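You operate a simulated robot arm through the tools that you are given. There is no shell and no other tool.

You are at the controls of a simulated robot arm. One attempt, no reset.

TASK
Wipe the smear off the fixture's nest with the blue block, then zero the gauge.
Fine: put the block back, draw the bridge over the nest, press ZERO once and push the bridge back. Set down upright: blue block. Where these are worked on the way, their far stop is far enough and under half their travel is too little: gauge bridge. What is to be rubbed or washed off counts as gone when no trace of it is left.

The check looks at the end state, three seconds after you hand in, the way a careful person would. Anything else that was tipped, shoved, dropped, spilled or broken makes it a failure.

THE ROBOT
A 7-joint arm with a two-finger parallel gripper, fixed in place. Base frame: the origin is at the foot of the arm, x ahead of it, y to its left, z up; the work surface is at about z = 0.823. Lengths are in m, angles in degrees, forces in N, time in s.
Its first joint turns from -149.0 to 149.0 degrees. Payload 3.43 kg.
The tool frame sits at the grasp point between the pads (the TCP): z along the fingers, y along the line on which they close. The tips reach 0.03 m beyond it. The gripper opens to 0.094 m. The fingers are 0.028 m wide and 0.01 m thick; the gripper's body (0.05 by 0.096 m) begins 0.055 m behind the TCP.
Orientation is that of the tool frame in the base frame, as a unit quaternion [w, x, y, z]. With the fingers straight down and closing along the base's y, the tool's x points along the base's -x, its y along +y and its z along -z.

THE INTERFACE
- The arm moves only by the tool servo_tool. Its argument "plan" is a list of rows, each a list of 3 entries, a list of its own where there are three numbers: the shift along the tool's x, y, z in m, then the turn, a rotation vector about the tool's x, y, z in degrees, then the opening, from 0 (shut) to 1 (fully open). In form: [[[tx, ty, tz], [wx, wy, wz], gripper], ...]. A call has 1 to 20 rows; each row shifts and turns the commanded pose from where the row before left it, along the tool's axes as they then stand. Rows are played at 5 a second. More than 0.05 m and 8.6 degrees between two rows, or a gripper value outside its range, and nothing of the call is played. A pose out of reach is approached as far as the arm can. The call stops where the force on the tool passes 90 N (or 10 N more than at its start, if that is more) or the arm is blocked; 0.2 s more then pass. Each finger travels about 0.045 m/s and halts on what it meets, pressing with about 22 N; the grip force reading is that of the motor and also rises with nothing between the fingers. The clock runs only during rows and for 0.2 s after the last one: add rows that do not move to give the fingers time. The reply holds the time, the measured pose of the TCP, the force on the tool along the base axes, the opening and the grip force, in the units named above and with some noise, with the torque about the TCP (base axes, N m) and any sound that the robot's microphone picked up.
- Cameras (640 x 400 px; columns grow to the right, rows downward): "scene" is fixed at [0.3993, 0.6499, 1.4625]; the picture's right is [0.79, 0.61, 0.00], its down [0.54, -0.70, -0.46] and it looks along [-0.28, 0.37, -0.89] (base axes); focal length 214 px, centre (320, 200). "wrist" rides on the gripper at [0.076, 0.014, -0.102] in the tool frame; the picture's right is [-0.18, 0.98, 0.00], its down [-0.75, -0.14, -0.64] and it looks along [-0.63, -0.12, 0.77] (tool axes); focal length 243 px, centre (320, 200). There is no depth. A picture from a camera that has moved, and an enlarged one, comes with that camera's place and axes in the base frame and with its lens.
- grab_frame(camera): a new picture of that camera. No time passes.
- close_up(camera, box): a new picture of the part [left, top, right, bottom] of that camera's present view, enlarged. No time passes.
- hand_in(): hands the job in; it is judged then, once.

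Places have to be worked out from the pictures, the camera data and where the tool is seen. Open the gripper and draw the arm clear of the work before you hand the job in, unless the task says otherwise.

The tools are called after "Request:" by a JSON object that holds its "fn" and its "kwargs". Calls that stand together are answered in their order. servo_tool: Moves the arm, as the interface text tells. Its arguments: {"type":"object","properties":{"plan":{"type":"array","items":{"type":"array"}}},"required":["plan"]} The other tools are called the same way: grab_frame (camera) takes a picture; close_up (camera, box) takes an enlarged picture of a part of a camera's view; hand_in () hands the job in.

At the start:

```text
t: 0.0
tool_pos: [0.214, 0.9638, 1.187]
orientation: [0.0, 0.0, 1.0, 0.0]
ft_force: [0.8, 0.0, -0.2]
ft_torque: [0.02, -0.01, -0.01]
gripper_width: 0.094
grasp_force: 0.1
```

scene: 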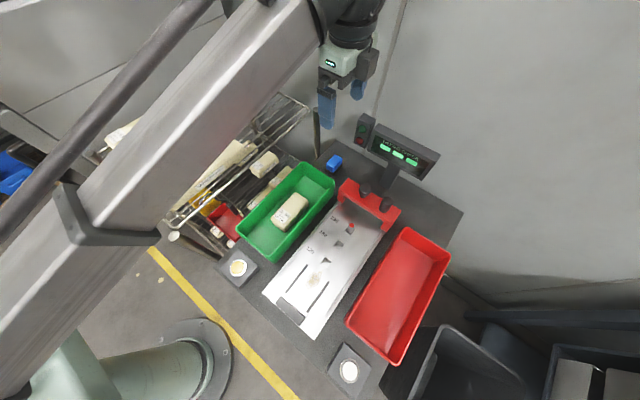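
wrist: 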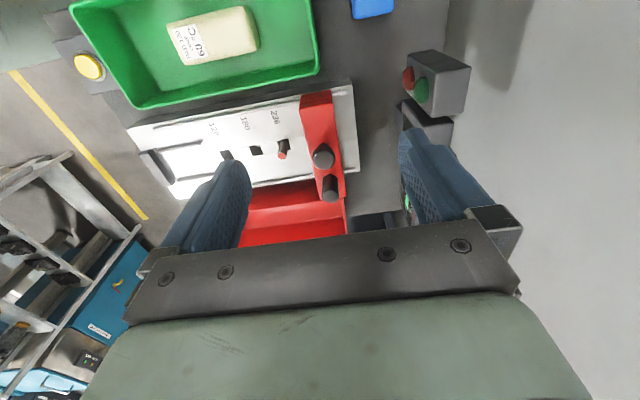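

I'll begin by looking closer at the fixture, the block and the gauge.

Request:
{"fn": "close_up", "kwargs": {"camera": "scene", "box": [220, 120, 480, 390]}}

Request:
{"fn": "close_up", "kwargs": {"camera": "scene", "box": [300, 90, 460, 220]}}

Request:
{"fn": "close_up", "kwargs": {"camera": "wrist", "box": [120, 0, 500, 240]}}

```text
1.48 times, centred on (350, 255) of scene
camera zoom: at [0.3993, 0.6499, 1.4625], right [0.79, 0.61, 0.0], down [0.54, -0.7, -0.46], along [-0.28, 0.37, -0.89], focal length 318 px, centre (276, 118)
```

zoom: 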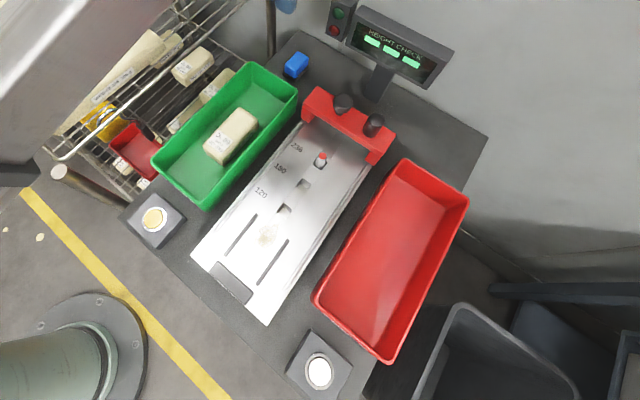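

```text
3.08 times, centred on (380, 155) of scene
camera zoom: at [0.3993, 0.6499, 1.4625], right [0.79, 0.61, 0.0], down [0.54, -0.7, -0.46], along [-0.28, 0.37, -0.89], focal length 660 px, centre (135, 338)
```

zoom: 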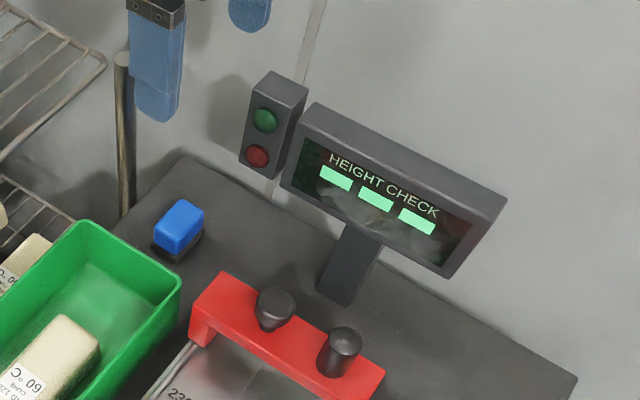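

```text
1.67 times, centred on (310, 120) of wrist
camera zoom: at [0.137, 0.9781, 1.2895], right [0.18, 0.98, 0.0], down [0.75, -0.14, 0.64], along [0.63, -0.12, -0.77], focal length 404 px, centre (337, 333)
```

zoom: 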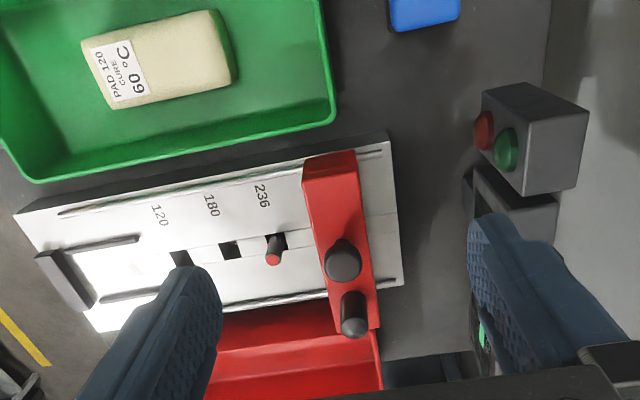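

The smear is near (0.34, 0.71) between the slots, the bridge is at the far end near y≈0.98, and the blue block is near (0.155, 1.055). I'll zoom in on the buttons to find out which one is ZERO.

Request:
{"fn": "close_up", "kwargs": {"camera": "scene", "box": [345, 105, 425, 155]}}

Request:
{"fn": "close_up", "kwargs": {"camera": "scene", "box": [215, 245, 265, 290]}}

Request:
{"fn": "close_up", "kwargs": {"camera": "scene", "box": [320, 335, 380, 395]}}

Request:
{"fn": "close_up", "kwargs": {"camera": "scene", "box": [265, 220, 365, 330]}}

Request:
{"fn": "close_up", "kwargs": {"camera": "scene", "box": [315, 145, 415, 225]}}

Request:
{"fn": "close_up", "kwargs": {"camera": "wrist", "box": [380, 40, 480, 140]}}

```text
8.00 times, centred on (385, 130) of scene
camera zoom: at [0.3993, 0.6499, 1.4625], right [0.79, 0.61, 0.0], down [0.54, -0.7, -0.46], along [-0.28, 0.37, -0.89], focal length 1716 px, centre (-200, 760)
```

zoom: 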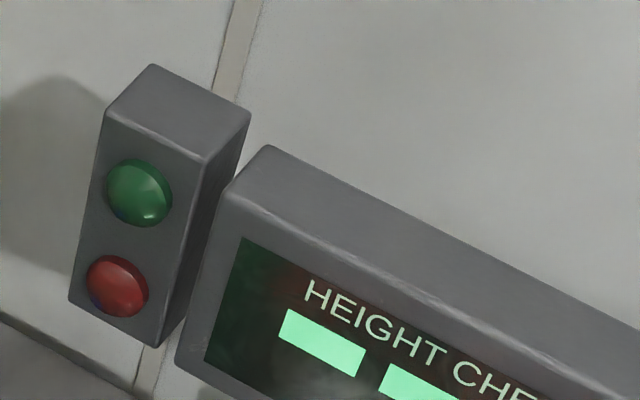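

```text
8.89 times, centred on (240, 268) of scene
camera zoom: at [0.3993, 0.6499, 1.4625], right [0.79, 0.61, 0.0], down [0.54, -0.7, -0.46], along [-0.28, 0.37, -0.89], focal length 1906 px, centre (1031, -400)
```

zoom: 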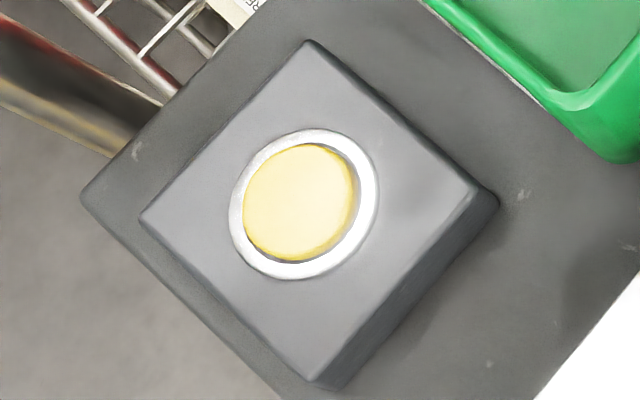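

```text
6.67 times, centred on (350, 365) of scene
camera zoom: at [0.3993, 0.6499, 1.4625], right [0.79, 0.61, 0.0], down [0.54, -0.7, -0.46], along [-0.28, 0.37, -0.89], focal length 1430 px, centre (120, -900)
```

zoom: 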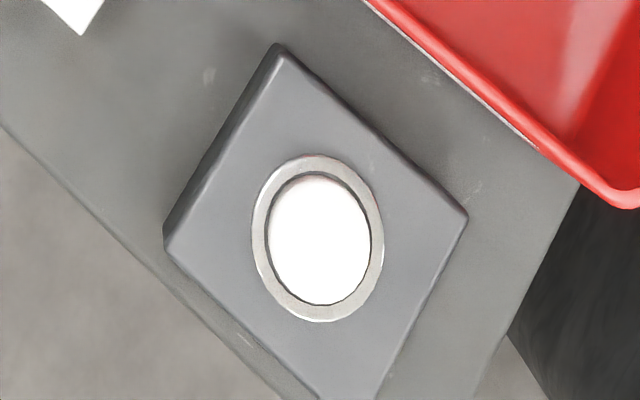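

```text
3.64 times, centred on (315, 275) of scene
camera zoom: at [0.3993, 0.6499, 1.4625], right [0.79, 0.61, 0.0], down [0.54, -0.7, -0.46], along [-0.28, 0.37, -0.89], focal length 780 px, centre (338, -73)
```

zoom: 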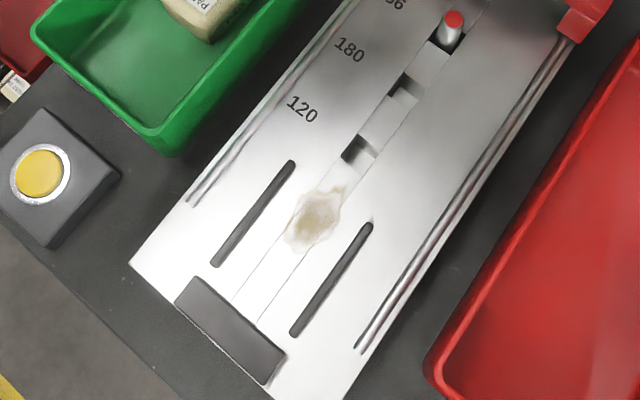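

```text
5.00 times, centred on (365, 185) of scene
camera zoom: at [0.3993, 0.6499, 1.4625], right [0.79, 0.61, 0.0], down [0.54, -0.7, -0.46], along [-0.28, 0.37, -0.89], focal length 1072 px, centre (95, 275)
```

zoom: 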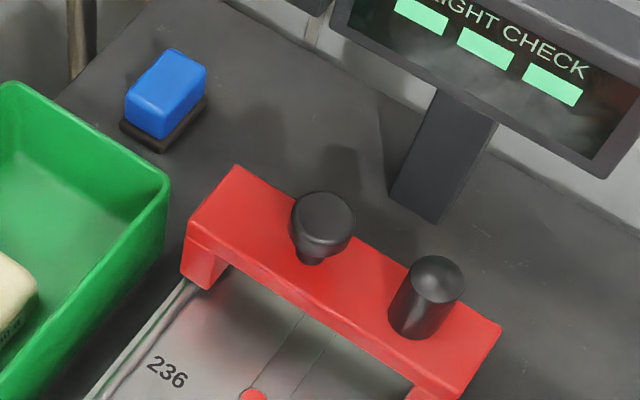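

```text
4.00 times, centred on (430, 90) of wrist
camera zoom: at [0.137, 0.9781, 1.2895], right [0.18, 0.98, 0.0], down [0.75, -0.14, 0.64], along [0.63, -0.12, -0.77], focal length 970 px, centre (-120, 640)
```

zoom: 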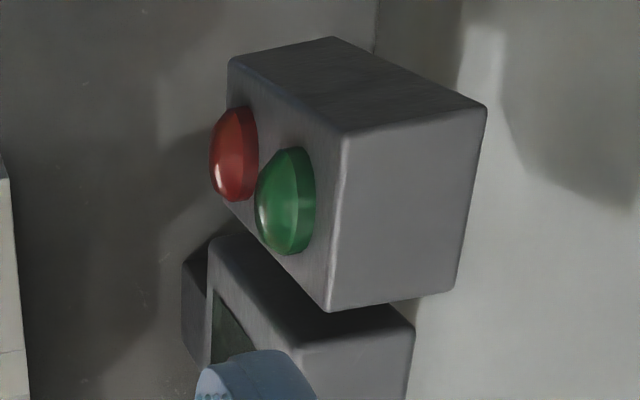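

The box to the left of the display carries red and green domes at about (0.224, 1.065, 0.99–1.04), but I see no label. I'll back off a little and turn the wrist so its camera faces the gauge, keeping above everything.

Request:
{"fn": "servo_tool", "kwargs": {"plan": [[[0, -0.04, 0], [0, 0, 0], 1], [[0, -0.04, 0], [0, 0, 0], 1], [[0, -0.04, 0], [0, 0, 0], 1], [[0, 0, 0], [0, 0, -8.2], 1], [[0, 0, 0], [0, 0, -8.2], 1], [[0, 0, 0], [0, 0, -8.2], 1], [[0, 0, 0], [0, 0, -8.2], 1], [[0, 0, 0], [0, 0, -8.2], 1], [[0, 0, 0], [0, 0, -8.2], 1], [[0, 0, 0], [0, 0, -8.2], 1], [[0, 0, 0], [0, 0, -8.2], 1], [[0, 0, 0], [0, 0, -8.2], 1], [[0, 0, 0], [0, 0, -8.2], 1], [[0, 0, 0], [0, 0, -8.0], 1], [[0, 0, 0], [0, 0, 0], 1]]}}

Request:
{"fn": "grab_frame", "kwargs": {"camera": "wrist"}}

Request:
{"fn": "grab_frame", "kwargs": {"camera": "scene"}}

```text
t: 3.2
tool_pos: [0.215, 0.8451, 1.1873]
orientation: [0.001, -0.707, 0.707, 0.001]
ft_force: [-14.9, 22.3, -38.8]
ft_torque: [-0.02, -2.91, -1.79]
gripper_width: 0.094
grasp_force: 0.0
```

```text
taken
camera wrist: at [0.1992, 0.7682, 1.2891], right [-0.98, 0.18, 0.0], down [0.14, 0.75, 0.64], along [0.12, 0.63, -0.76], focal length 243 px, centre (320, 200)
```

wrist: 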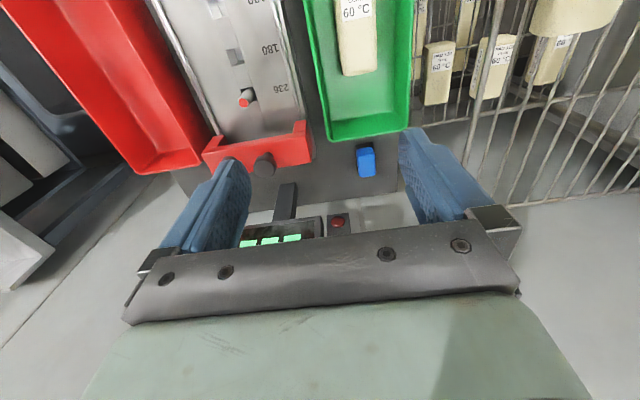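

```text
taken
```

scene: 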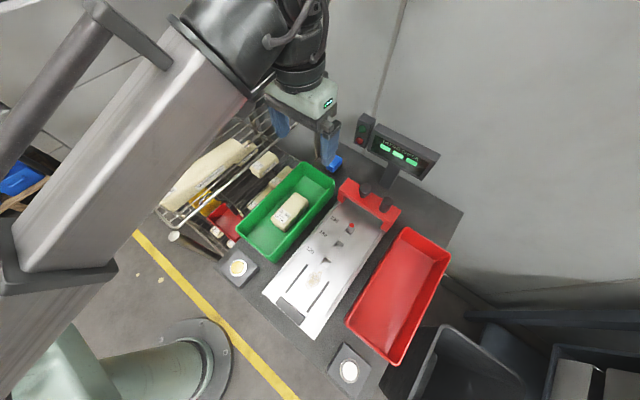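

The last force reading was unexpectedly high, so I'll hold still for a moment and read it again before going on.

Request:
{"fn": "servo_tool", "kwargs": {"plan": [[[0, 0, 0], [0, 0, 0], 1], [[0, 0, 0], [0, 0, 0], 1], [[0, 0, 0], [0, 0, 0], 1]]}}

Request:
{"fn": "close_up", "kwargs": {"camera": "scene", "box": [240, 40, 400, 180]}}

```text
t: 4.0
tool_pos: [0.2158, 0.8444, 1.1886]
orientation: [-0.003, 0.708, -0.707, -0.001]
ft_force: [4.5, 17.1, -40.7]
ft_torque: [0.97, -0.39, -0.03]
gripper_width: 0.094
grasp_force: 0.0
```

```text
2.86 times, centred on (320, 110) of scene
camera zoom: at [0.3993, 0.6499, 1.4625], right [0.79, 0.61, 0.0], down [0.54, -0.7, -0.46], along [-0.28, 0.37, -0.89], focal length 613 px, centre (320, 457)
```

zoom: 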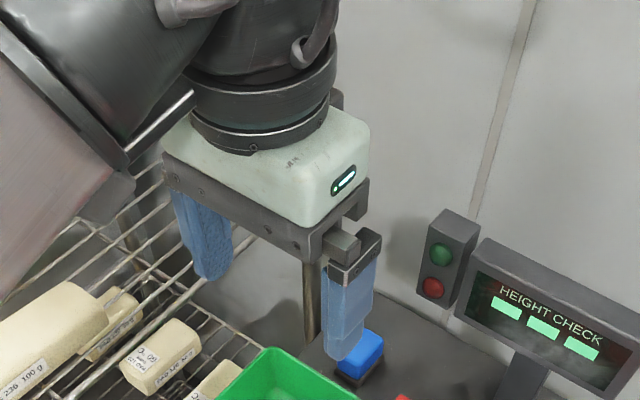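

A steady force of about 40 N downward, acting near the camera mount, suggests the mount is touching the forearm now that it faces the base. I'll move outward and down, which opens the wrist angle, and check the force again.

Request:
{"fn": "servo_tool", "kwargs": {"plan": [[[-0.02, 0, 0.01], [0, 0, 0], 1], [[-0.03, 0, 0.02], [0, 0, 0], 1], [[-0.03, 0, 0.02], [0, 0, 0], 1], [[0, 0, 0], [0, 0, 0], 1], [[0, 0, 0], [0, 0, 0], 1]]}}

Request:
{"fn": "grab_frame", "kwargs": {"camera": "scene"}}

```text
t: 5.2
tool_pos: [0.2127, 0.9251, 1.1356]
orientation: [0.0, 0.707, -0.707, -0.001]
ft_force: [0.4, -0.2, 0.2]
ft_torque: [-0.02, -0.02, 0.0]
gripper_width: 0.0942
grasp_force: 0.0
```

```text
taken
```

scene: 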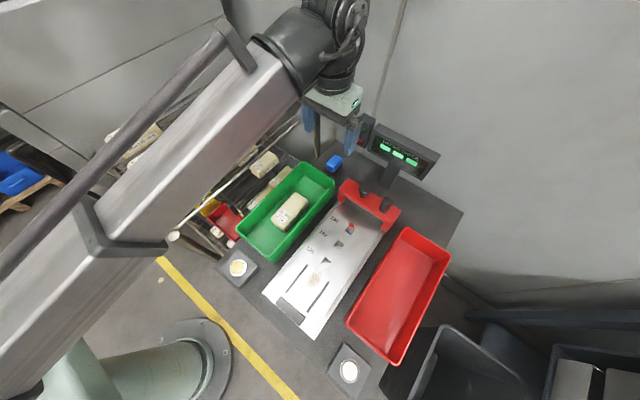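

The contact is gone. Now I'll tilt the tool outward to see the front of the gauge display and the button box.

Request:
{"fn": "servo_tool", "kwargs": {"plan": [[[0, 0, 0], [0, -8, 0], 1], [[0, 0, 0], [0, -8, 0], 1], [[0, 0, 0], [0, -8, 0], 1], [[0, 0, 0], [0, -8, 0], 1], [[0, 0, 0], [0, -8, 0], 1], [[0, 0, 0], [0, 0, 0], 1]]}}

Request:
{"fn": "grab_frame", "kwargs": {"camera": "wrist"}}

```text
t: 6.6
tool_pos: [0.2151, 0.9253, 1.1371]
orientation: [0.242, -0.664, 0.665, 0.242]
ft_force: [0.4, 1.1, 0.6]
ft_torque: [0.0, -0.03, 0.04]
gripper_width: 0.0941
grasp_force: 0.0
```

```text
taken
camera wrist: at [0.1986, 0.7994, 1.1663], right [-0.98, 0.14, 0.12], down [0.14, 0.16, 0.98], along [0.12, 0.98, -0.18], focal length 243 px, centre (320, 200)
```

wrist: 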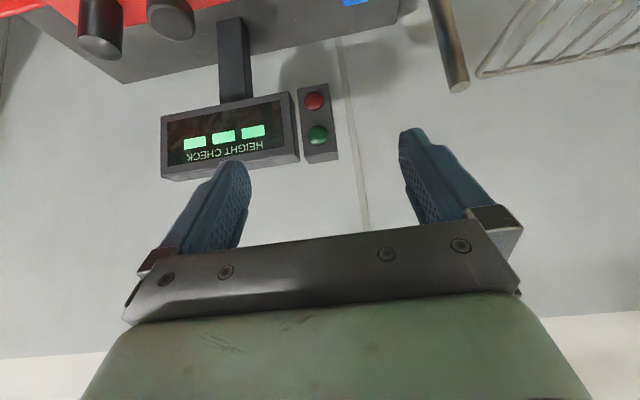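

Request:
{"fn": "close_up", "kwargs": {"camera": "wrist", "box": [150, 70, 350, 190]}}

Request:
{"fn": "close_up", "kwargs": {"camera": "wrist", "box": [60, 0, 380, 110]}}

```text
3.20 times, centred on (250, 130) of wrist
camera zoom: at [0.1986, 0.7994, 1.1663], right [-0.98, 0.14, 0.12], down [0.14, 0.16, 0.98], along [0.12, 0.98, -0.18], focal length 776 px, centre (544, 424)
```

zoom: 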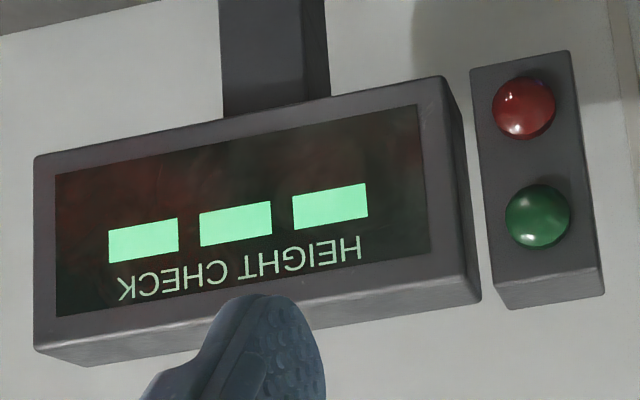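

```text
2.00 times, centred on (220, 55) of wrist
camera zoom: at [0.1986, 0.7994, 1.1663], right [-0.98, 0.14, 0.12], down [0.14, 0.16, 0.98], along [0.12, 0.98, -0.18], focal length 485 px, centre (520, 490)
```

zoom: 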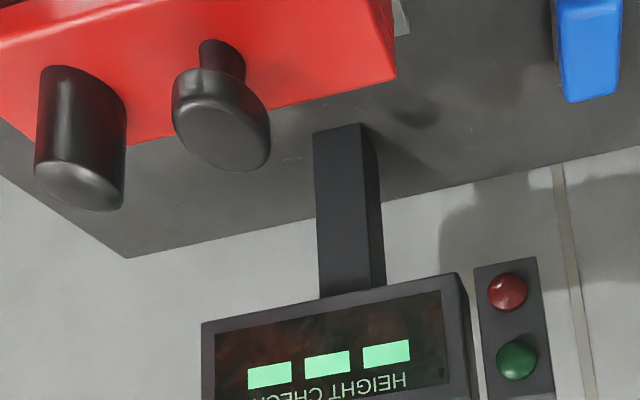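

The display only shows "HEIGHT CHECK" and dashes. The red and green domes look like indicator lamps, and the two ringed pads on the operator's edge look like push buttons. I'll untilt, turn the wrist back and go to look at the operator-side faces of those pads for a label.

Request:
{"fn": "servo_tool", "kwargs": {"plan": [[[0, 0, 0], [0, 8, 0], 1], [[0, 0, 0], [0, 8, 0], 1], [[0, 0, 0], [0, 8, 0], 1], [[0, 0, 0], [0, 8, 0], 1], [[0, 0, 0], [0, 8, 0], 1], [[0, 0, 0], [0, 0, 8.2], 1], [[0, 0, 0], [0, 0, 8.2], 1], [[0, 0, 0], [0, 0, 8.2], 1], [[0, 0, 0], [0, 0, 8.2], 1], [[0, 0, 0], [0, 0, 8.2], 1], [[0, 0, 0], [0, 0, 8.2], 1], [[0, 0, 0], [0, 0, 8.2], 1], [[0, 0, 0], [0, 0, 8.2], 1], [[0, 0, 0], [0, 0, 8.2], 1], [[0, 0, 0], [0, 0, 8.2], 1], [[0, 0, 0], [0, 0, 8.0], 1], [[0, 0, 0], [0, 0, 0], 1]]}}

Request:
{"fn": "grab_frame", "kwargs": {"camera": "wrist"}}

```text
t: 10.2
tool_pos: [0.2142, 0.9241, 1.1367]
orientation: [0.0, 0.001, 1.0, 0.0]
ft_force: [-0.1, -0.5, -0.1]
ft_torque: [-0.03, -0.01, -0.01]
gripper_width: 0.0939
grasp_force: 0.1
```

```text
taken
camera wrist: at [0.1369, 0.9378, 1.2389], right [0.19, 0.98, 0.0], down [0.75, -0.14, 0.64], along [0.63, -0.12, -0.77], focal length 243 px, centre (320, 200)
```

wrist: 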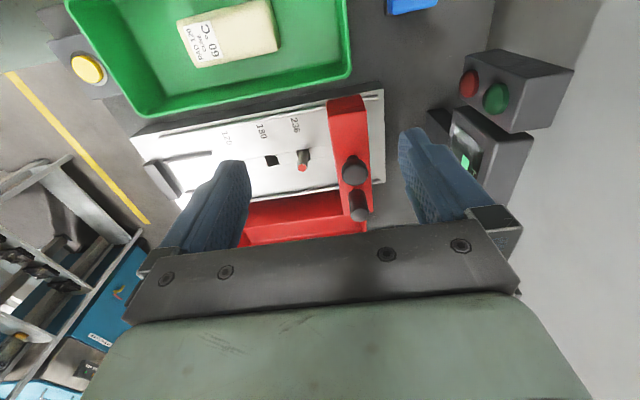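

Free and vertical. I'll move in toward the operator edge in two stages, checking for wrist contact.

Request:
{"fn": "servo_tool", "kwargs": {"plan": [[[-0.0216, -0.0424, 0.0087], [0, 0, 0], 1], [[-0.0216, -0.0424, 0.0087], [0, 0, 0], 1], [[-0.0216, -0.0424, 0.0087], [0, 0, 0], 1], [[-0.0216, -0.0424, 0.0087], [0, 0, 0], 1], [[-0.0216, -0.0424, 0.0087], [0, 0, 0], 1], [[0, 0, 0], [0, 0, 0], 1]]}}

Request:
{"fn": "grab_frame", "kwargs": {"camera": "wrist"}}

```text
t: 11.6
tool_pos: [0.325, 0.7114, 1.091]
orientation: [0.0, 0.0, 1.0, 0.0]
ft_force: [0.0, 0.1, 0.3]
ft_torque: [0.03, 0.01, 0.01]
gripper_width: 0.0942
grasp_force: 0.1
```

```text
taken
camera wrist: at [0.2478, 0.7255, 1.1936], right [0.18, 0.98, 0.0], down [0.75, -0.14, 0.64], along [0.63, -0.12, -0.77], focal length 243 px, centre (320, 200)
```

wrist: 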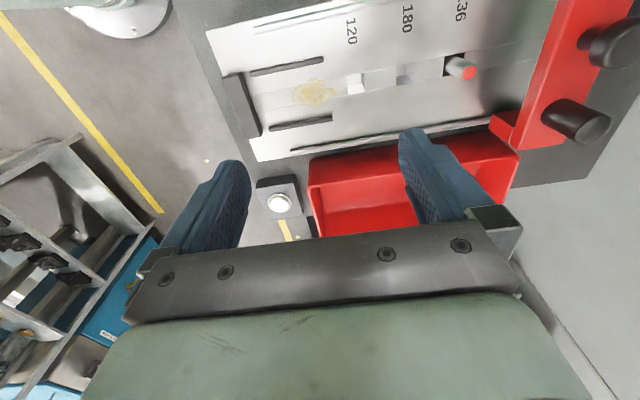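

Request:
{"fn": "servo_tool", "kwargs": {"plan": [[[-0.0216, -0.0424, 0.0087], [0, 0, 0], 1], [[-0.0216, -0.0424, 0.0087], [0, 0, 0], 1], [[-0.0216, -0.0424, 0.0087], [0, 0, 0], 1], [[-0.0216, -0.0424, 0.0087], [0, 0, 0], 1], [[-0.0216, -0.0424, 0.0087], [0, 0, 0], 1], [[0, 0, 0], [0, 0, 0], 1]]}}

Request:
{"fn": "grab_frame", "kwargs": {"camera": "wrist"}}

Request:
{"fn": "close_up", "kwargs": {"camera": "scene", "box": [240, 60, 480, 220]}}

```text
t: 13.0
tool_pos: [0.4304, 0.5003, 1.047]
orientation: [0.0, 0.0, 1.0, 0.0]
ft_force: [1.0, 0.7, 0.2]
ft_torque: [0.0, -0.01, -0.01]
gripper_width: 0.0941
grasp_force: 0.1
```

```text
taken
camera wrist: at [0.3524, 0.5142, 1.149], right [0.18, 0.98, 0.0], down [0.75, -0.14, 0.64], along [0.63, -0.12, -0.77], focal length 243 px, centre (320, 200)
```

wrist: 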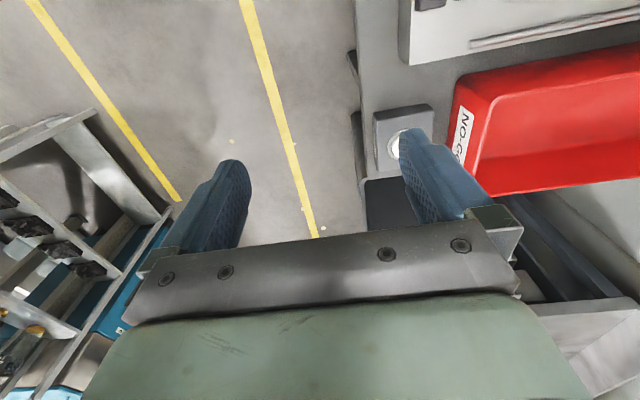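

```text
2.50 times, centred on (360, 140) of scene
camera zoom: at [0.3993, 0.6499, 1.4625], right [0.79, 0.61, 0.0], down [0.54, -0.7, -0.46], along [-0.28, 0.37, -0.89], focal length 536 px, centre (220, 350)
```

zoom: 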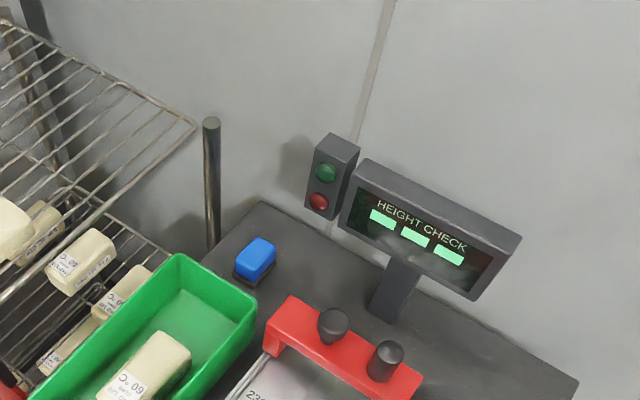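

The red tray has a "NO-GO" label on its operator side, so labels do face that way. I'll zoom in on the pad next to it.

Request:
{"fn": "close_up", "kwargs": {"camera": "wrist", "box": [340, 80, 480, 220]}}

```text
2.86 times, centred on (410, 150) of wrist
camera zoom: at [0.3524, 0.5142, 1.149], right [0.18, 0.98, 0.0], down [0.75, -0.14, 0.64], along [0.63, -0.12, -0.77], focal length 693 px, centre (63, 343)
```

zoom: 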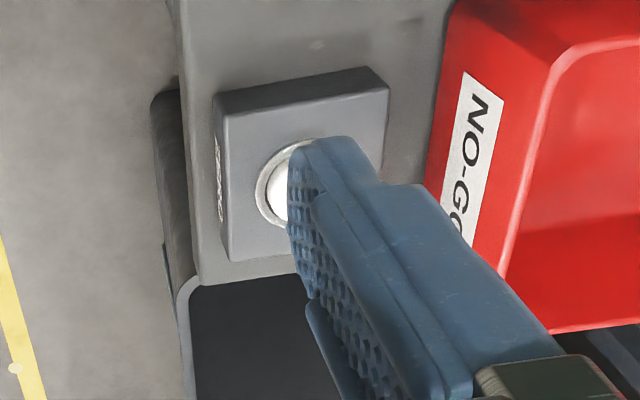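

There is text on the pad's front face. I'll go a bit lower, further in, and yaw the camera to read it.

Request:
{"fn": "servo_tool", "kwargs": {"plan": [[[0, -0.03, 0.03], [0, 0, 0], 1], [[0, 0, 0.03], [0, 0, -8], 1], [[0, 0, 0.02], [0, 0, -8], 1], [[0, 0, 0], [0, 0, -8], 1], [[0, 0, 0], [0, 0, 0], 1]]}}

Request:
{"fn": "grab_frame", "kwargs": {"camera": "wrist"}}

Request:
{"fn": "close_up", "kwargs": {"camera": "wrist", "box": [290, 30, 430, 130]}}

```text
t: 14.2
tool_pos: [0.4306, 0.4718, 0.9707]
orientation: [0.0, -0.209, 0.978, 0.0]
ft_force: [0.1, 0.5, -0.1]
ft_torque: [0.01, -0.02, -0.03]
gripper_width: 0.094
grasp_force: 0.0
```

```text
taken
camera wrist: at [0.3537, 0.4528, 1.072], right [-0.23, 0.97, 0.0], down [0.75, 0.18, 0.64], along [0.62, 0.15, -0.77], focal length 243 px, centre (320, 200)
```

wrist: 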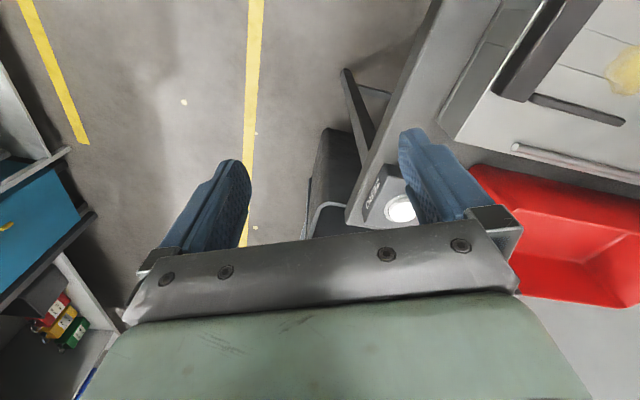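

```text
4.00 times, centred on (360, 80) of wrist
camera zoom: at [0.3537, 0.4528, 1.072], right [-0.23, 0.97, 0.0], down [0.75, 0.18, 0.64], along [0.62, 0.15, -0.77], focal length 970 px, centre (160, 680)
```

zoom: 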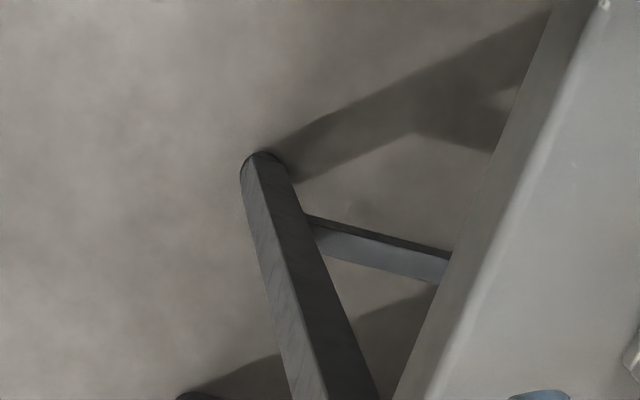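

Request:
{"fn": "close_up", "kwargs": {"camera": "wrist", "box": [345, 160, 425, 230]}}

```text
5.71 times, centred on (385, 195) of wrist
camera zoom: at [0.3537, 0.4528, 1.072], right [-0.23, 0.97, 0.0], down [0.75, 0.18, 0.64], along [0.62, 0.15, -0.77], focal length 1386 px, centre (-51, 229)
```

zoom: 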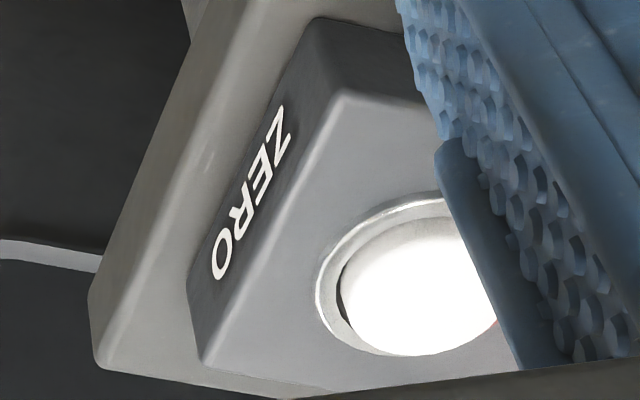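

The white button at about (0.525, 0.598) is ZERO. Next is the blue block, so I'll zoom in to fix its position, size and orientation.

Request:
{"fn": "close_up", "kwargs": {"camera": "scene", "box": [310, 140, 360, 180]}}

Request:
{"fn": "close_up", "kwargs": {"camera": "scene", "box": [230, 150, 410, 262]}}

```text
10.00 times, centred on (335, 160) of scene
camera zoom: at [0.3993, 0.6499, 1.4625], right [0.79, 0.61, 0.0], down [0.54, -0.7, -0.46], along [-0.28, 0.37, -0.89], focal length 2145 px, centre (170, 600)
```

zoom: 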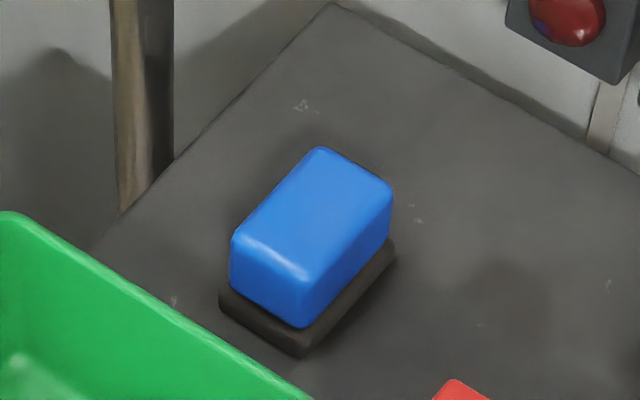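

```text
3.56 times, centred on (320, 206) of scene
camera zoom: at [0.3993, 0.6499, 1.4625], right [0.79, 0.61, 0.0], down [0.54, -0.7, -0.46], along [-0.28, 0.37, -0.89], focal length 763 px, centre (320, 179)
```

zoom: 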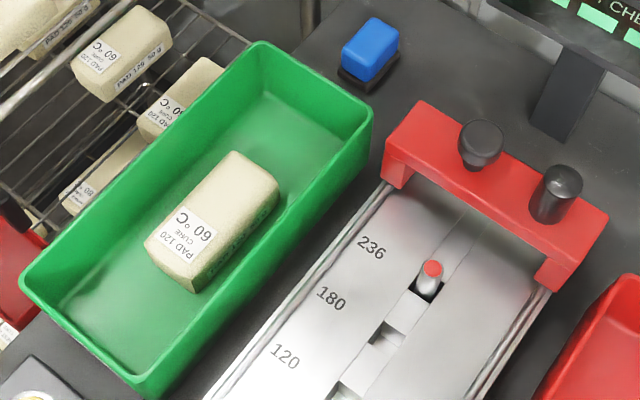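

The block's felt base spans about x 0.139–0.178, y 1.021–1.076, and its top is at about z 0.866, aligned with the base axes. It's beyond vertical reach, so I'll need about 30° of outward tilt with the camera on the outer side. First I'll rise and yaw to that orientation.

Request:
{"fn": "servo_tool", "kwargs": {"plan": [[[0, 0, -0.04], [0, 0, 0], 1], [[0, 0, -0.04], [0, 0, 0], 1], [[0, 0, -0.03], [0, 0, 0], 1], [[0, 0, 0], [0, 0, 8.15], 1], [[0, 0, 0], [0, 0, 8.15], 1], [[0, 0, 0], [0, 0, 8.15], 1], [[0, 0, 0], [0, 0, 8.15], 1], [[0, 0, 0], [0, 0, 8.15], 1], [[0, 0, 0], [0, 0, 8.15], 1], [[0, 0, 0], [0, 0, 8.15], 1], [[0, 0, 0], [0, 0, 8.15], 1], [[0, 0, 0], [0, 0, 8.15], 1], [[0, 0, 0], [0, 0, 8.15], 1], [[0, 0, 0], [0, 0, 8.15], 1], [[0, 0, 0], [0, 0, 8.15], 1], [[0, 0, 0], [0, 0, 8.15], 1], [[0, 0, 0], [0, 0, 8.05], 1], [[0, 0, 0], [0, 0, 0], 1]]}}

Request:
{"fn": "grab_frame", "kwargs": {"camera": "wrist"}}

Request:
{"fn": "grab_frame", "kwargs": {"camera": "scene"}}

```text
t: 18.0
tool_pos: [0.4307, 0.4713, 1.0794]
orientation: [0.0, 0.708, 0.707, 0.001]
ft_force: [-0.1, 1.3, -0.5]
ft_torque: [-0.01, -0.01, 0.01]
gripper_width: 0.094
grasp_force: 0.0
```

```text
taken
camera wrist: at [0.4439, 0.5462, 1.1826], right [0.98, -0.19, 0.0], down [-0.14, -0.75, 0.64], along [-0.12, -0.63, -0.77], focal length 243 px, centre (320, 200)
```

wrist: 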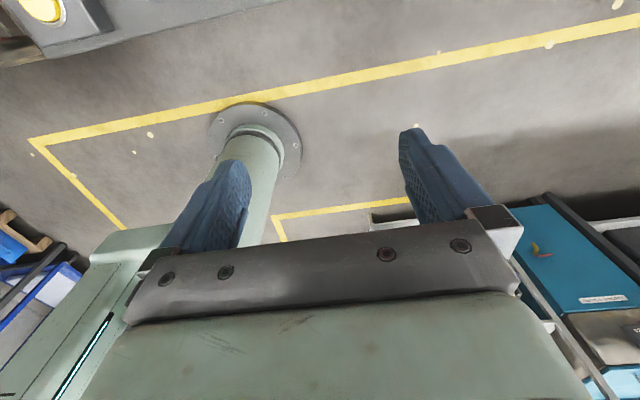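

```text
taken
```

scene: 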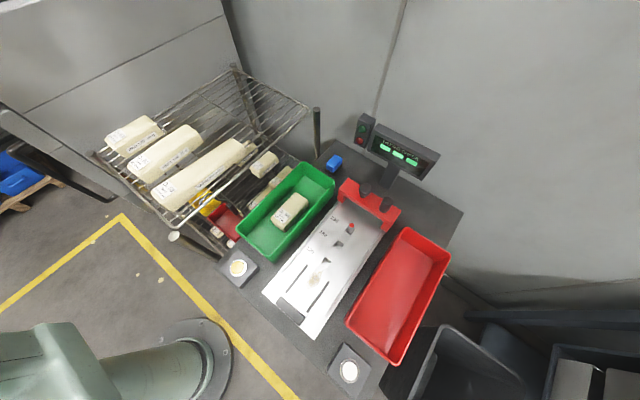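

The yaw is fine. Now I'll travel above the bench to a point short of the block.

Request:
{"fn": "servo_tool", "kwargs": {"plan": [[[0.039, -0.0247, 0], [0, 0, 0], 1], [[0.039, -0.0247, 0], [0, 0, 0], 1], [[0.039, -0.0247, 0], [0, 0, 0], 1], [[0.039, -0.0247, 0], [0, 0, 0], 1], [[0.039, -0.0247, 0], [0, 0, 0], 1], [[0.039, -0.0247, 0], [0, 0, 0], 1], [[0.039, -0.0247, 0], [0, 0, 0], 1], [[0.039, -0.0247, 0], [0, 0, 0], 1], [[0.039, -0.0247, 0], [0, 0, 0], 0.75], [[0.039, -0.0247, 0], [0, 0, 0], 0.75], [[0.039, -0.0247, 0], [0, 0, 0], 0.75], [[0, 0, 0], [0, 0, 0], 0.75]]}}

Request:
{"fn": "grab_frame", "kwargs": {"camera": "scene"}}

Request:
{"fn": "grab_frame", "kwargs": {"camera": "wrist"}}

```text
t: 20.6
tool_pos: [0.1619, 0.8976, 1.0802]
orientation: [0.0, 0.705, 0.71, 0.0]
ft_force: [-1.6, -0.1, -0.2]
ft_torque: [-0.02, 0.01, 0.0]
gripper_width: 0.0704
grasp_force: 0.2
```

```text
taken
```

scene: 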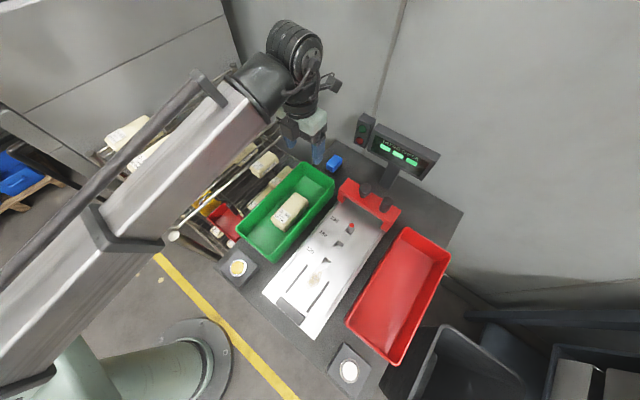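

```text
taken
camera wrist: at [0.1736, 0.9744, 1.1826], right [0.98, -0.18, 0.0], down [-0.14, -0.75, 0.64], along [-0.11, -0.63, -0.77], focal length 243 px, centre (320, 200)
```

wrist: 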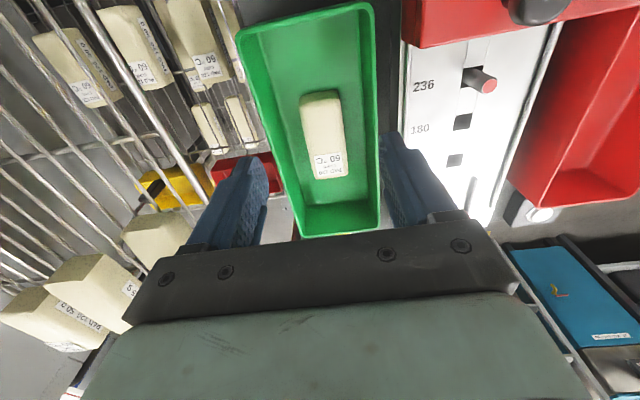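

Clear so far. Now I'll tilt 30° outward in place and check the arm's clearance from the rack.

Request:
{"fn": "servo_tool", "kwargs": {"plan": [[[0, 0, 0], [0, 7.5, 0], 0.75], [[0, 0, 0], [0, 7.5, 0], 0.75], [[0, 0, 0], [0, 7.5, 0], 0.75], [[0, 0, 0], [0, 7.5, 0], 0.75], [[0, 0, 0], [0, 0, 0], 0.75], [[0, 0, 0], [0, 0, 0], 0.75]]}}

Request:
{"fn": "grab_frame", "kwargs": {"camera": "scene"}}

Request:
{"fn": "grab_frame", "kwargs": {"camera": "wrist"}}

```text
t: 22.0
tool_pos: [0.1598, 0.8998, 1.0802]
orientation: [-0.183, 0.683, 0.683, 0.182]
ft_force: [-0.3, 0.4, 0.0]
ft_torque: [-0.01, -0.03, 0.0]
gripper_width: 0.0704
grasp_force: 0.1
```

```text
taken
```

scene: 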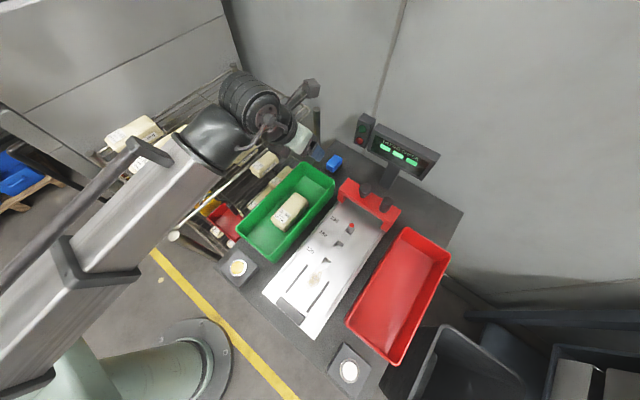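

```text
taken
camera wrist: at [0.1721, 0.9135, 1.2069], right [0.98, -0.16, -0.09], down [-0.14, -0.97, 0.18], along [-0.12, -0.16, -0.98], focal length 243 px, centre (320, 200)
```

wrist: 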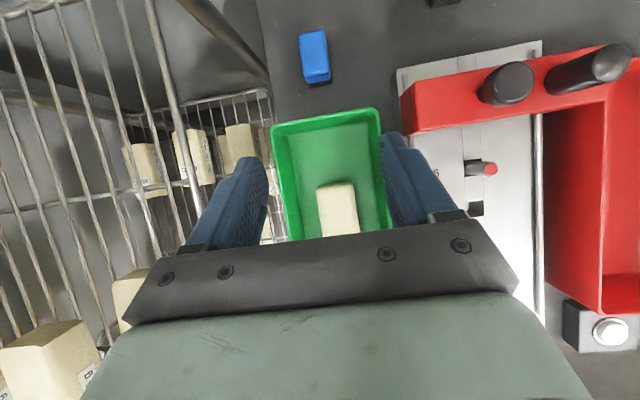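

This gives a clear downward view of the block, so I'll zoom in to refine its position.

Request:
{"fn": "close_up", "kwargs": {"camera": "wrist", "box": [284, 15, 344, 95]}}

Request:
{"fn": "close_up", "kwargs": {"camera": "wrist", "box": [380, 20, 640, 180]}}

Request:
{"fn": "close_up", "kwargs": {"camera": "scene", "box": [100, 60, 360, 250]}}

```text
5.00 times, centred on (314, 55) of wrist
camera zoom: at [0.1721, 0.9135, 1.2069], right [0.98, -0.16, -0.09], down [-0.14, -0.97, 0.18], along [-0.12, -0.16, -0.98], focal length 1213 px, centre (350, 925)
```

zoom: 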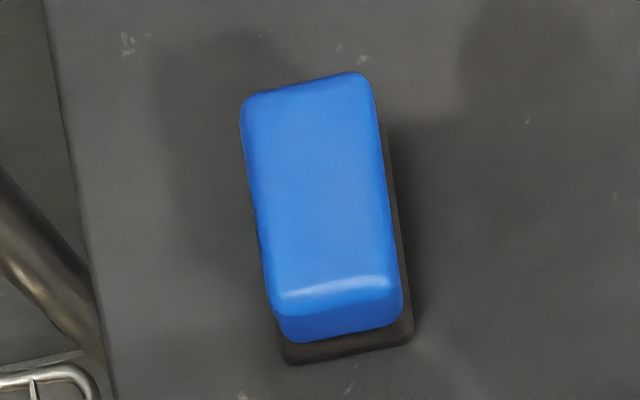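

```text
2.46 times, centred on (510, 100) of wrist
camera zoom: at [0.1721, 0.9135, 1.2069], right [0.98, -0.16, -0.09], down [-0.14, -0.97, 0.18], along [-0.12, -0.16, -0.98], focal length 597 px, centre (-148, 446)
```

zoom: 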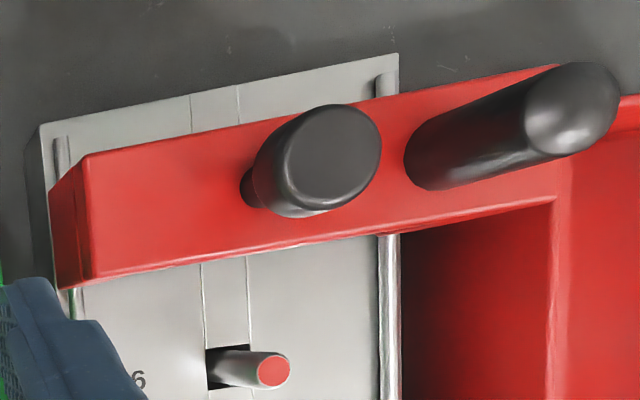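

```text
2.11 times, centred on (230, 155) of scene
camera zoom: at [0.3993, 0.6499, 1.4625], right [0.79, 0.61, 0.0], down [0.54, -0.7, -0.46], along [-0.28, 0.37, -0.89], focal length 452 px, centre (510, 295)
```

zoom: 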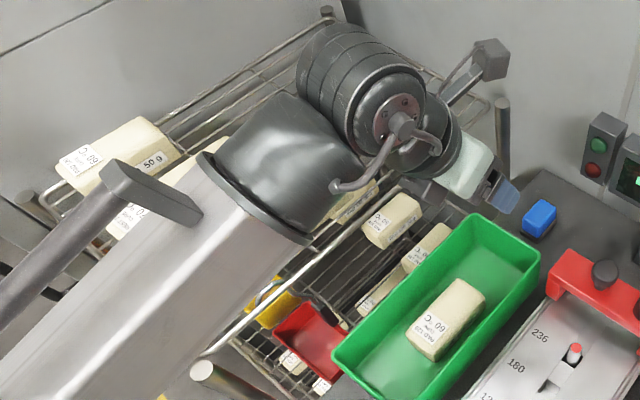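

The two views agree: the block is centred at about (0.157, 1.048). My concern is the forearm, since rack posts stand near x≈0.06 up to z≈1.015. I'll descend in small steps and watch the clearance.

Request:
{"fn": "servo_tool", "kwargs": {"plan": [[[0.0069, -0.0007, 0.0348], [0, 0, 0], 0.75], [[0.0069, -0.0007, 0.0348], [0, 0, 0], 0.75], [[0.0068, -0.0006, 0.0347], [0, 0, 0], 0.75], [[0, 0, 0], [0, 0, 0], 0.75], [[0, 0, 0], [0, 0, 0], 0.75]]}}

Request:
{"fn": "grab_frame", "kwargs": {"camera": "scene"}}

Request:
{"fn": "grab_frame", "kwargs": {"camera": "wrist"}}

```text
t: 23.2
tool_pos: [0.1573, 0.9698, 0.9978]
orientation: [-0.184, 0.682, 0.684, 0.183]
ft_force: [-0.2, 0.0, 0.6]
ft_torque: [-0.01, 0.02, 0.01]
gripper_width: 0.0706
grasp_force: 0.1
```

```text
taken
```

scene: 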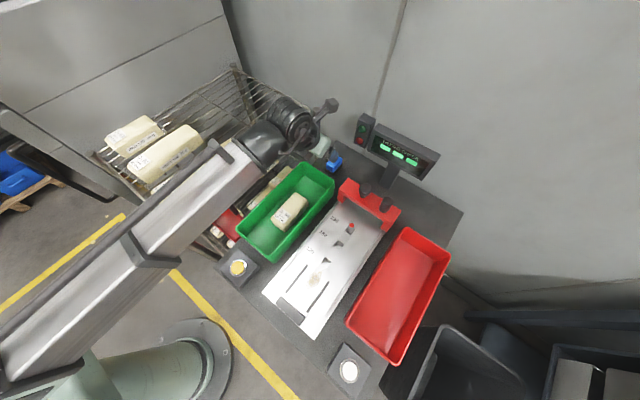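

```text
taken
camera wrist: at [0.1699, 0.9838, 1.1254], right [0.98, -0.16, -0.09], down [-0.14, -0.97, 0.18], along [-0.12, -0.16, -0.98], focal length 243 px, centre (320, 200)
```

wrist: 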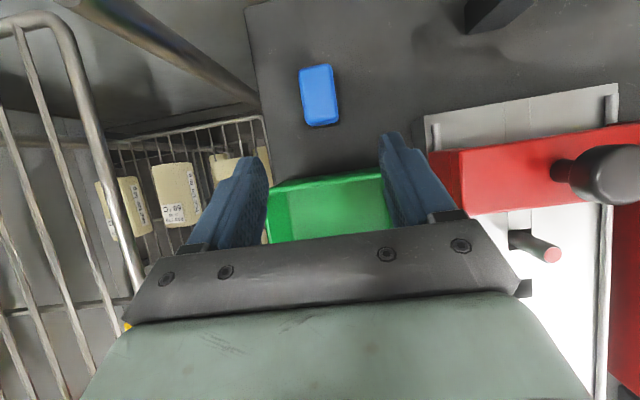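

Still clear. I'll zoom in on the forearm and rack to judge the remaining clearance for the last 13 cm of descent.

Request:
{"fn": "close_up", "kwargs": {"camera": "scene", "box": [0, 60, 340, 400]}}

Request:
{"fn": "close_up", "kwargs": {"camera": "scene", "box": [140, 80, 360, 220]}}

```text
1.18 times, centred on (170, 230) of scene
camera zoom: at [0.3993, 0.6499, 1.4625], right [0.79, 0.61, 0.0], down [0.54, -0.7, -0.46], along [-0.28, 0.37, -0.89], focal length 252 px, centre (496, 165)
```

zoom: 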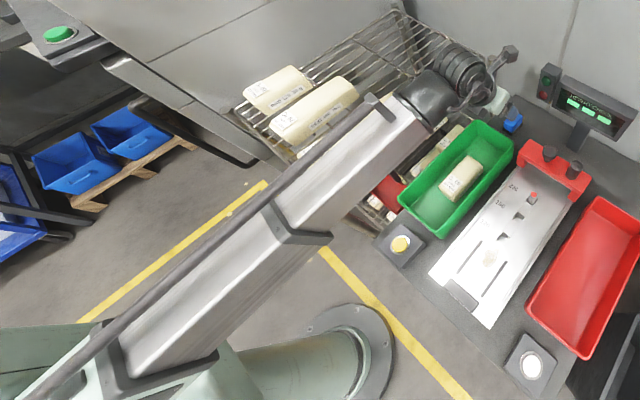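

```text
2.86 times, centred on (250, 150) of scene
camera zoom: at [0.3993, 0.6499, 1.4625], right [0.79, 0.61, 0.0], down [0.54, -0.7, -0.46], along [-0.28, 0.37, -0.89], focal length 613 px, centre (520, 343)
```

zoom: 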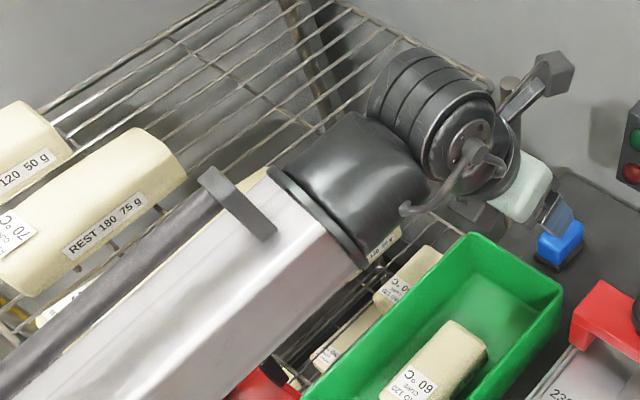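

The arm is a telescoping boom, and at this azimuth it would sink into the rack posts and shelf (x up to about 0.07, z≈1.015) before the fingers reached the block. I'll back out the way I came, then swing the boom into the scene camera's own vertical plane to measure its real width and offset.

Request:
{"fn": "servo_tool", "kwargs": {"plan": [[[-0.0069, 0.0007, -0.0348], [0, 0, 0], 0.75], [[-0.0069, 0.0007, -0.0348], [0, 0, 0], 0.75], [[-0.0068, 0.0006, -0.0347], [0, 0, 0], 0.75], [[0, 0, 0], [0, -7.5, 0], 0.75], [[0, 0, 0], [0, -7.5, 0], 0.75], [[0, 0, 0], [0, -7.5, 0], 0.75], [[0, 0, 0], [0, -7.5, 0], 0.75], [[-0.031, 0.03, 0.006], [0, 0, 0], 0.75], [[-0.031, 0.03, 0.006], [0, 0, 0], 0.75], [[-0.031, 0.03, 0.006], [0, 0, 0], 0.75], [[-0.031, 0.03, 0.006], [0, 0, 0], 0.75], [[-0.031, 0.03, 0.006], [0, 0, 0], 0.75], [[-0.031, 0.03, 0.006], [0, 0, 0], 0.75], [[-0.031, 0.03, 0.007], [0, 0, 0], 0.75], [[-0.031, 0.03, 0.007], [0, 0, 0], 0.75], [[0, 0, 0], [0, 0, 0], 0.75], [[0, 0, 0], [0, 0, 0], 0.75]]}}

Request:
{"fn": "grab_frame", "kwargs": {"camera": "scene"}}

Request:
{"fn": "grab_frame", "kwargs": {"camera": "wrist"}}

```text
t: 26.8
tool_pos: [0.3989, 0.6527, 1.0311]
orientation: [0.0, 0.707, 0.707, 0.001]
ft_force: [0.0, -0.4, 0.1]
ft_torque: [0.0, 0.02, -0.01]
gripper_width: 0.0704
grasp_force: 0.1
```

```text
taken
```

scene: 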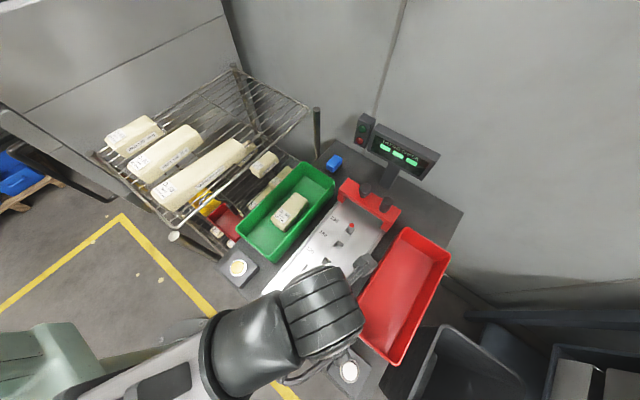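

```text
taken
camera wrist: at [0.4116, 0.7293, 1.133], right [0.98, -0.18, 0.0], down [-0.14, -0.75, 0.64], along [-0.12, -0.63, -0.77], focal length 243 px, centre (320, 200)
```

wrist: 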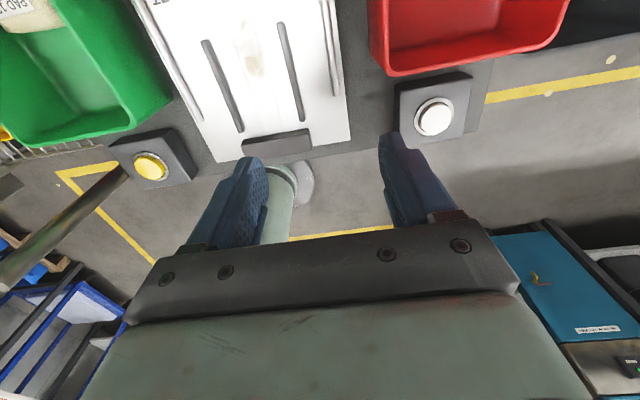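

This view is along the boom's plane. I'll zoom in to measure the boom's width and whether the side rod sticks out.

Request:
{"fn": "close_up", "kwargs": {"camera": "scene", "box": [60, 250, 400, 400]}}

Request:
{"fn": "close_up", "kwargs": {"camera": "scene", "box": [90, 60, 330, 250]}}

```text
1.88 times, centred on (230, 325) of scene
camera zoom: at [0.3993, 0.6499, 1.4625], right [0.79, 0.61, 0.0], down [0.54, -0.7, -0.46], along [-0.28, 0.37, -0.89], focal length 404 px, centre (489, -35)
```

zoom: 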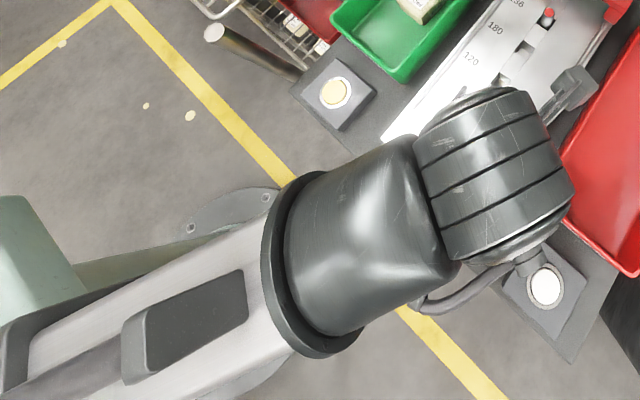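

```text
2.11 times, centred on (210, 155) of scene
camera zoom: at [0.3993, 0.6499, 1.4625], right [0.79, 0.61, 0.0], down [0.54, -0.7, -0.46], along [-0.28, 0.37, -0.89], focal length 452 px, centre (552, 295)
```

zoom: 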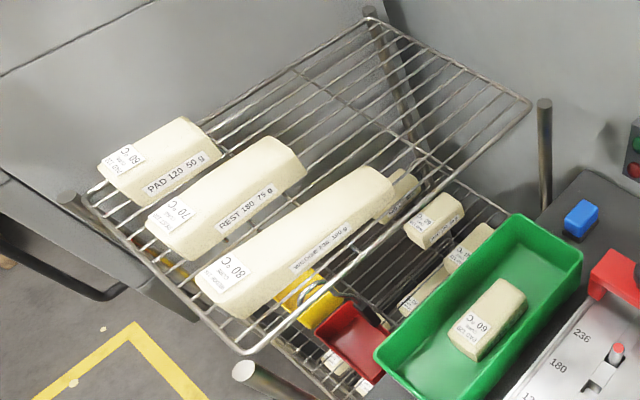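

The rod sits on top of the boom, which is only about ±0.047 m wide and centred slightly to the right of its plane. That leaves the front rack post as the critical obstacle, so I'll locate it precisely.

Request:
{"fn": "close_up", "kwargs": {"camera": "wrist", "box": [0, 150, 160, 310]}}

Request:
{"fn": "close_up", "kwargs": {"camera": "scene", "box": [150, 200, 270, 290]}}

```text
2.50 times, centred on (80, 230) of wrist
camera zoom: at [0.4116, 0.7293, 1.133], right [0.98, -0.18, 0.0], down [-0.14, -0.75, 0.64], along [-0.12, -0.63, -0.77], focal length 606 px, centre (920, 125)
```

zoom: 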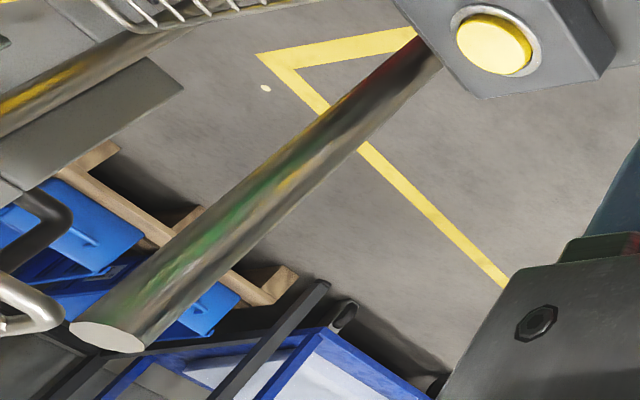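

```text
4.44 times, centred on (210, 245) of scene
camera zoom: at [0.3993, 0.6499, 1.4625], right [0.79, 0.61, 0.0], down [0.54, -0.7, -0.46], along [-0.28, 0.37, -0.89], focal length 953 px, centre (809, 0)
```

zoom: 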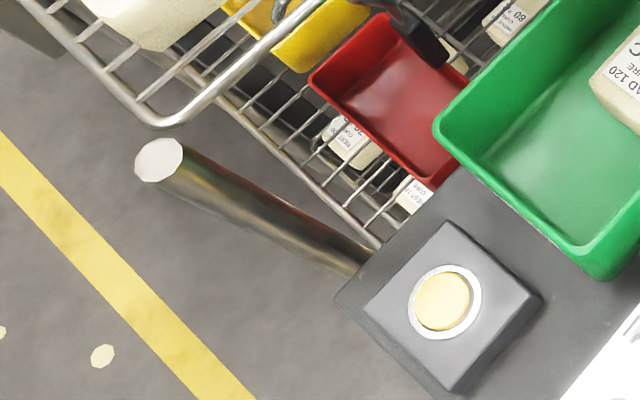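

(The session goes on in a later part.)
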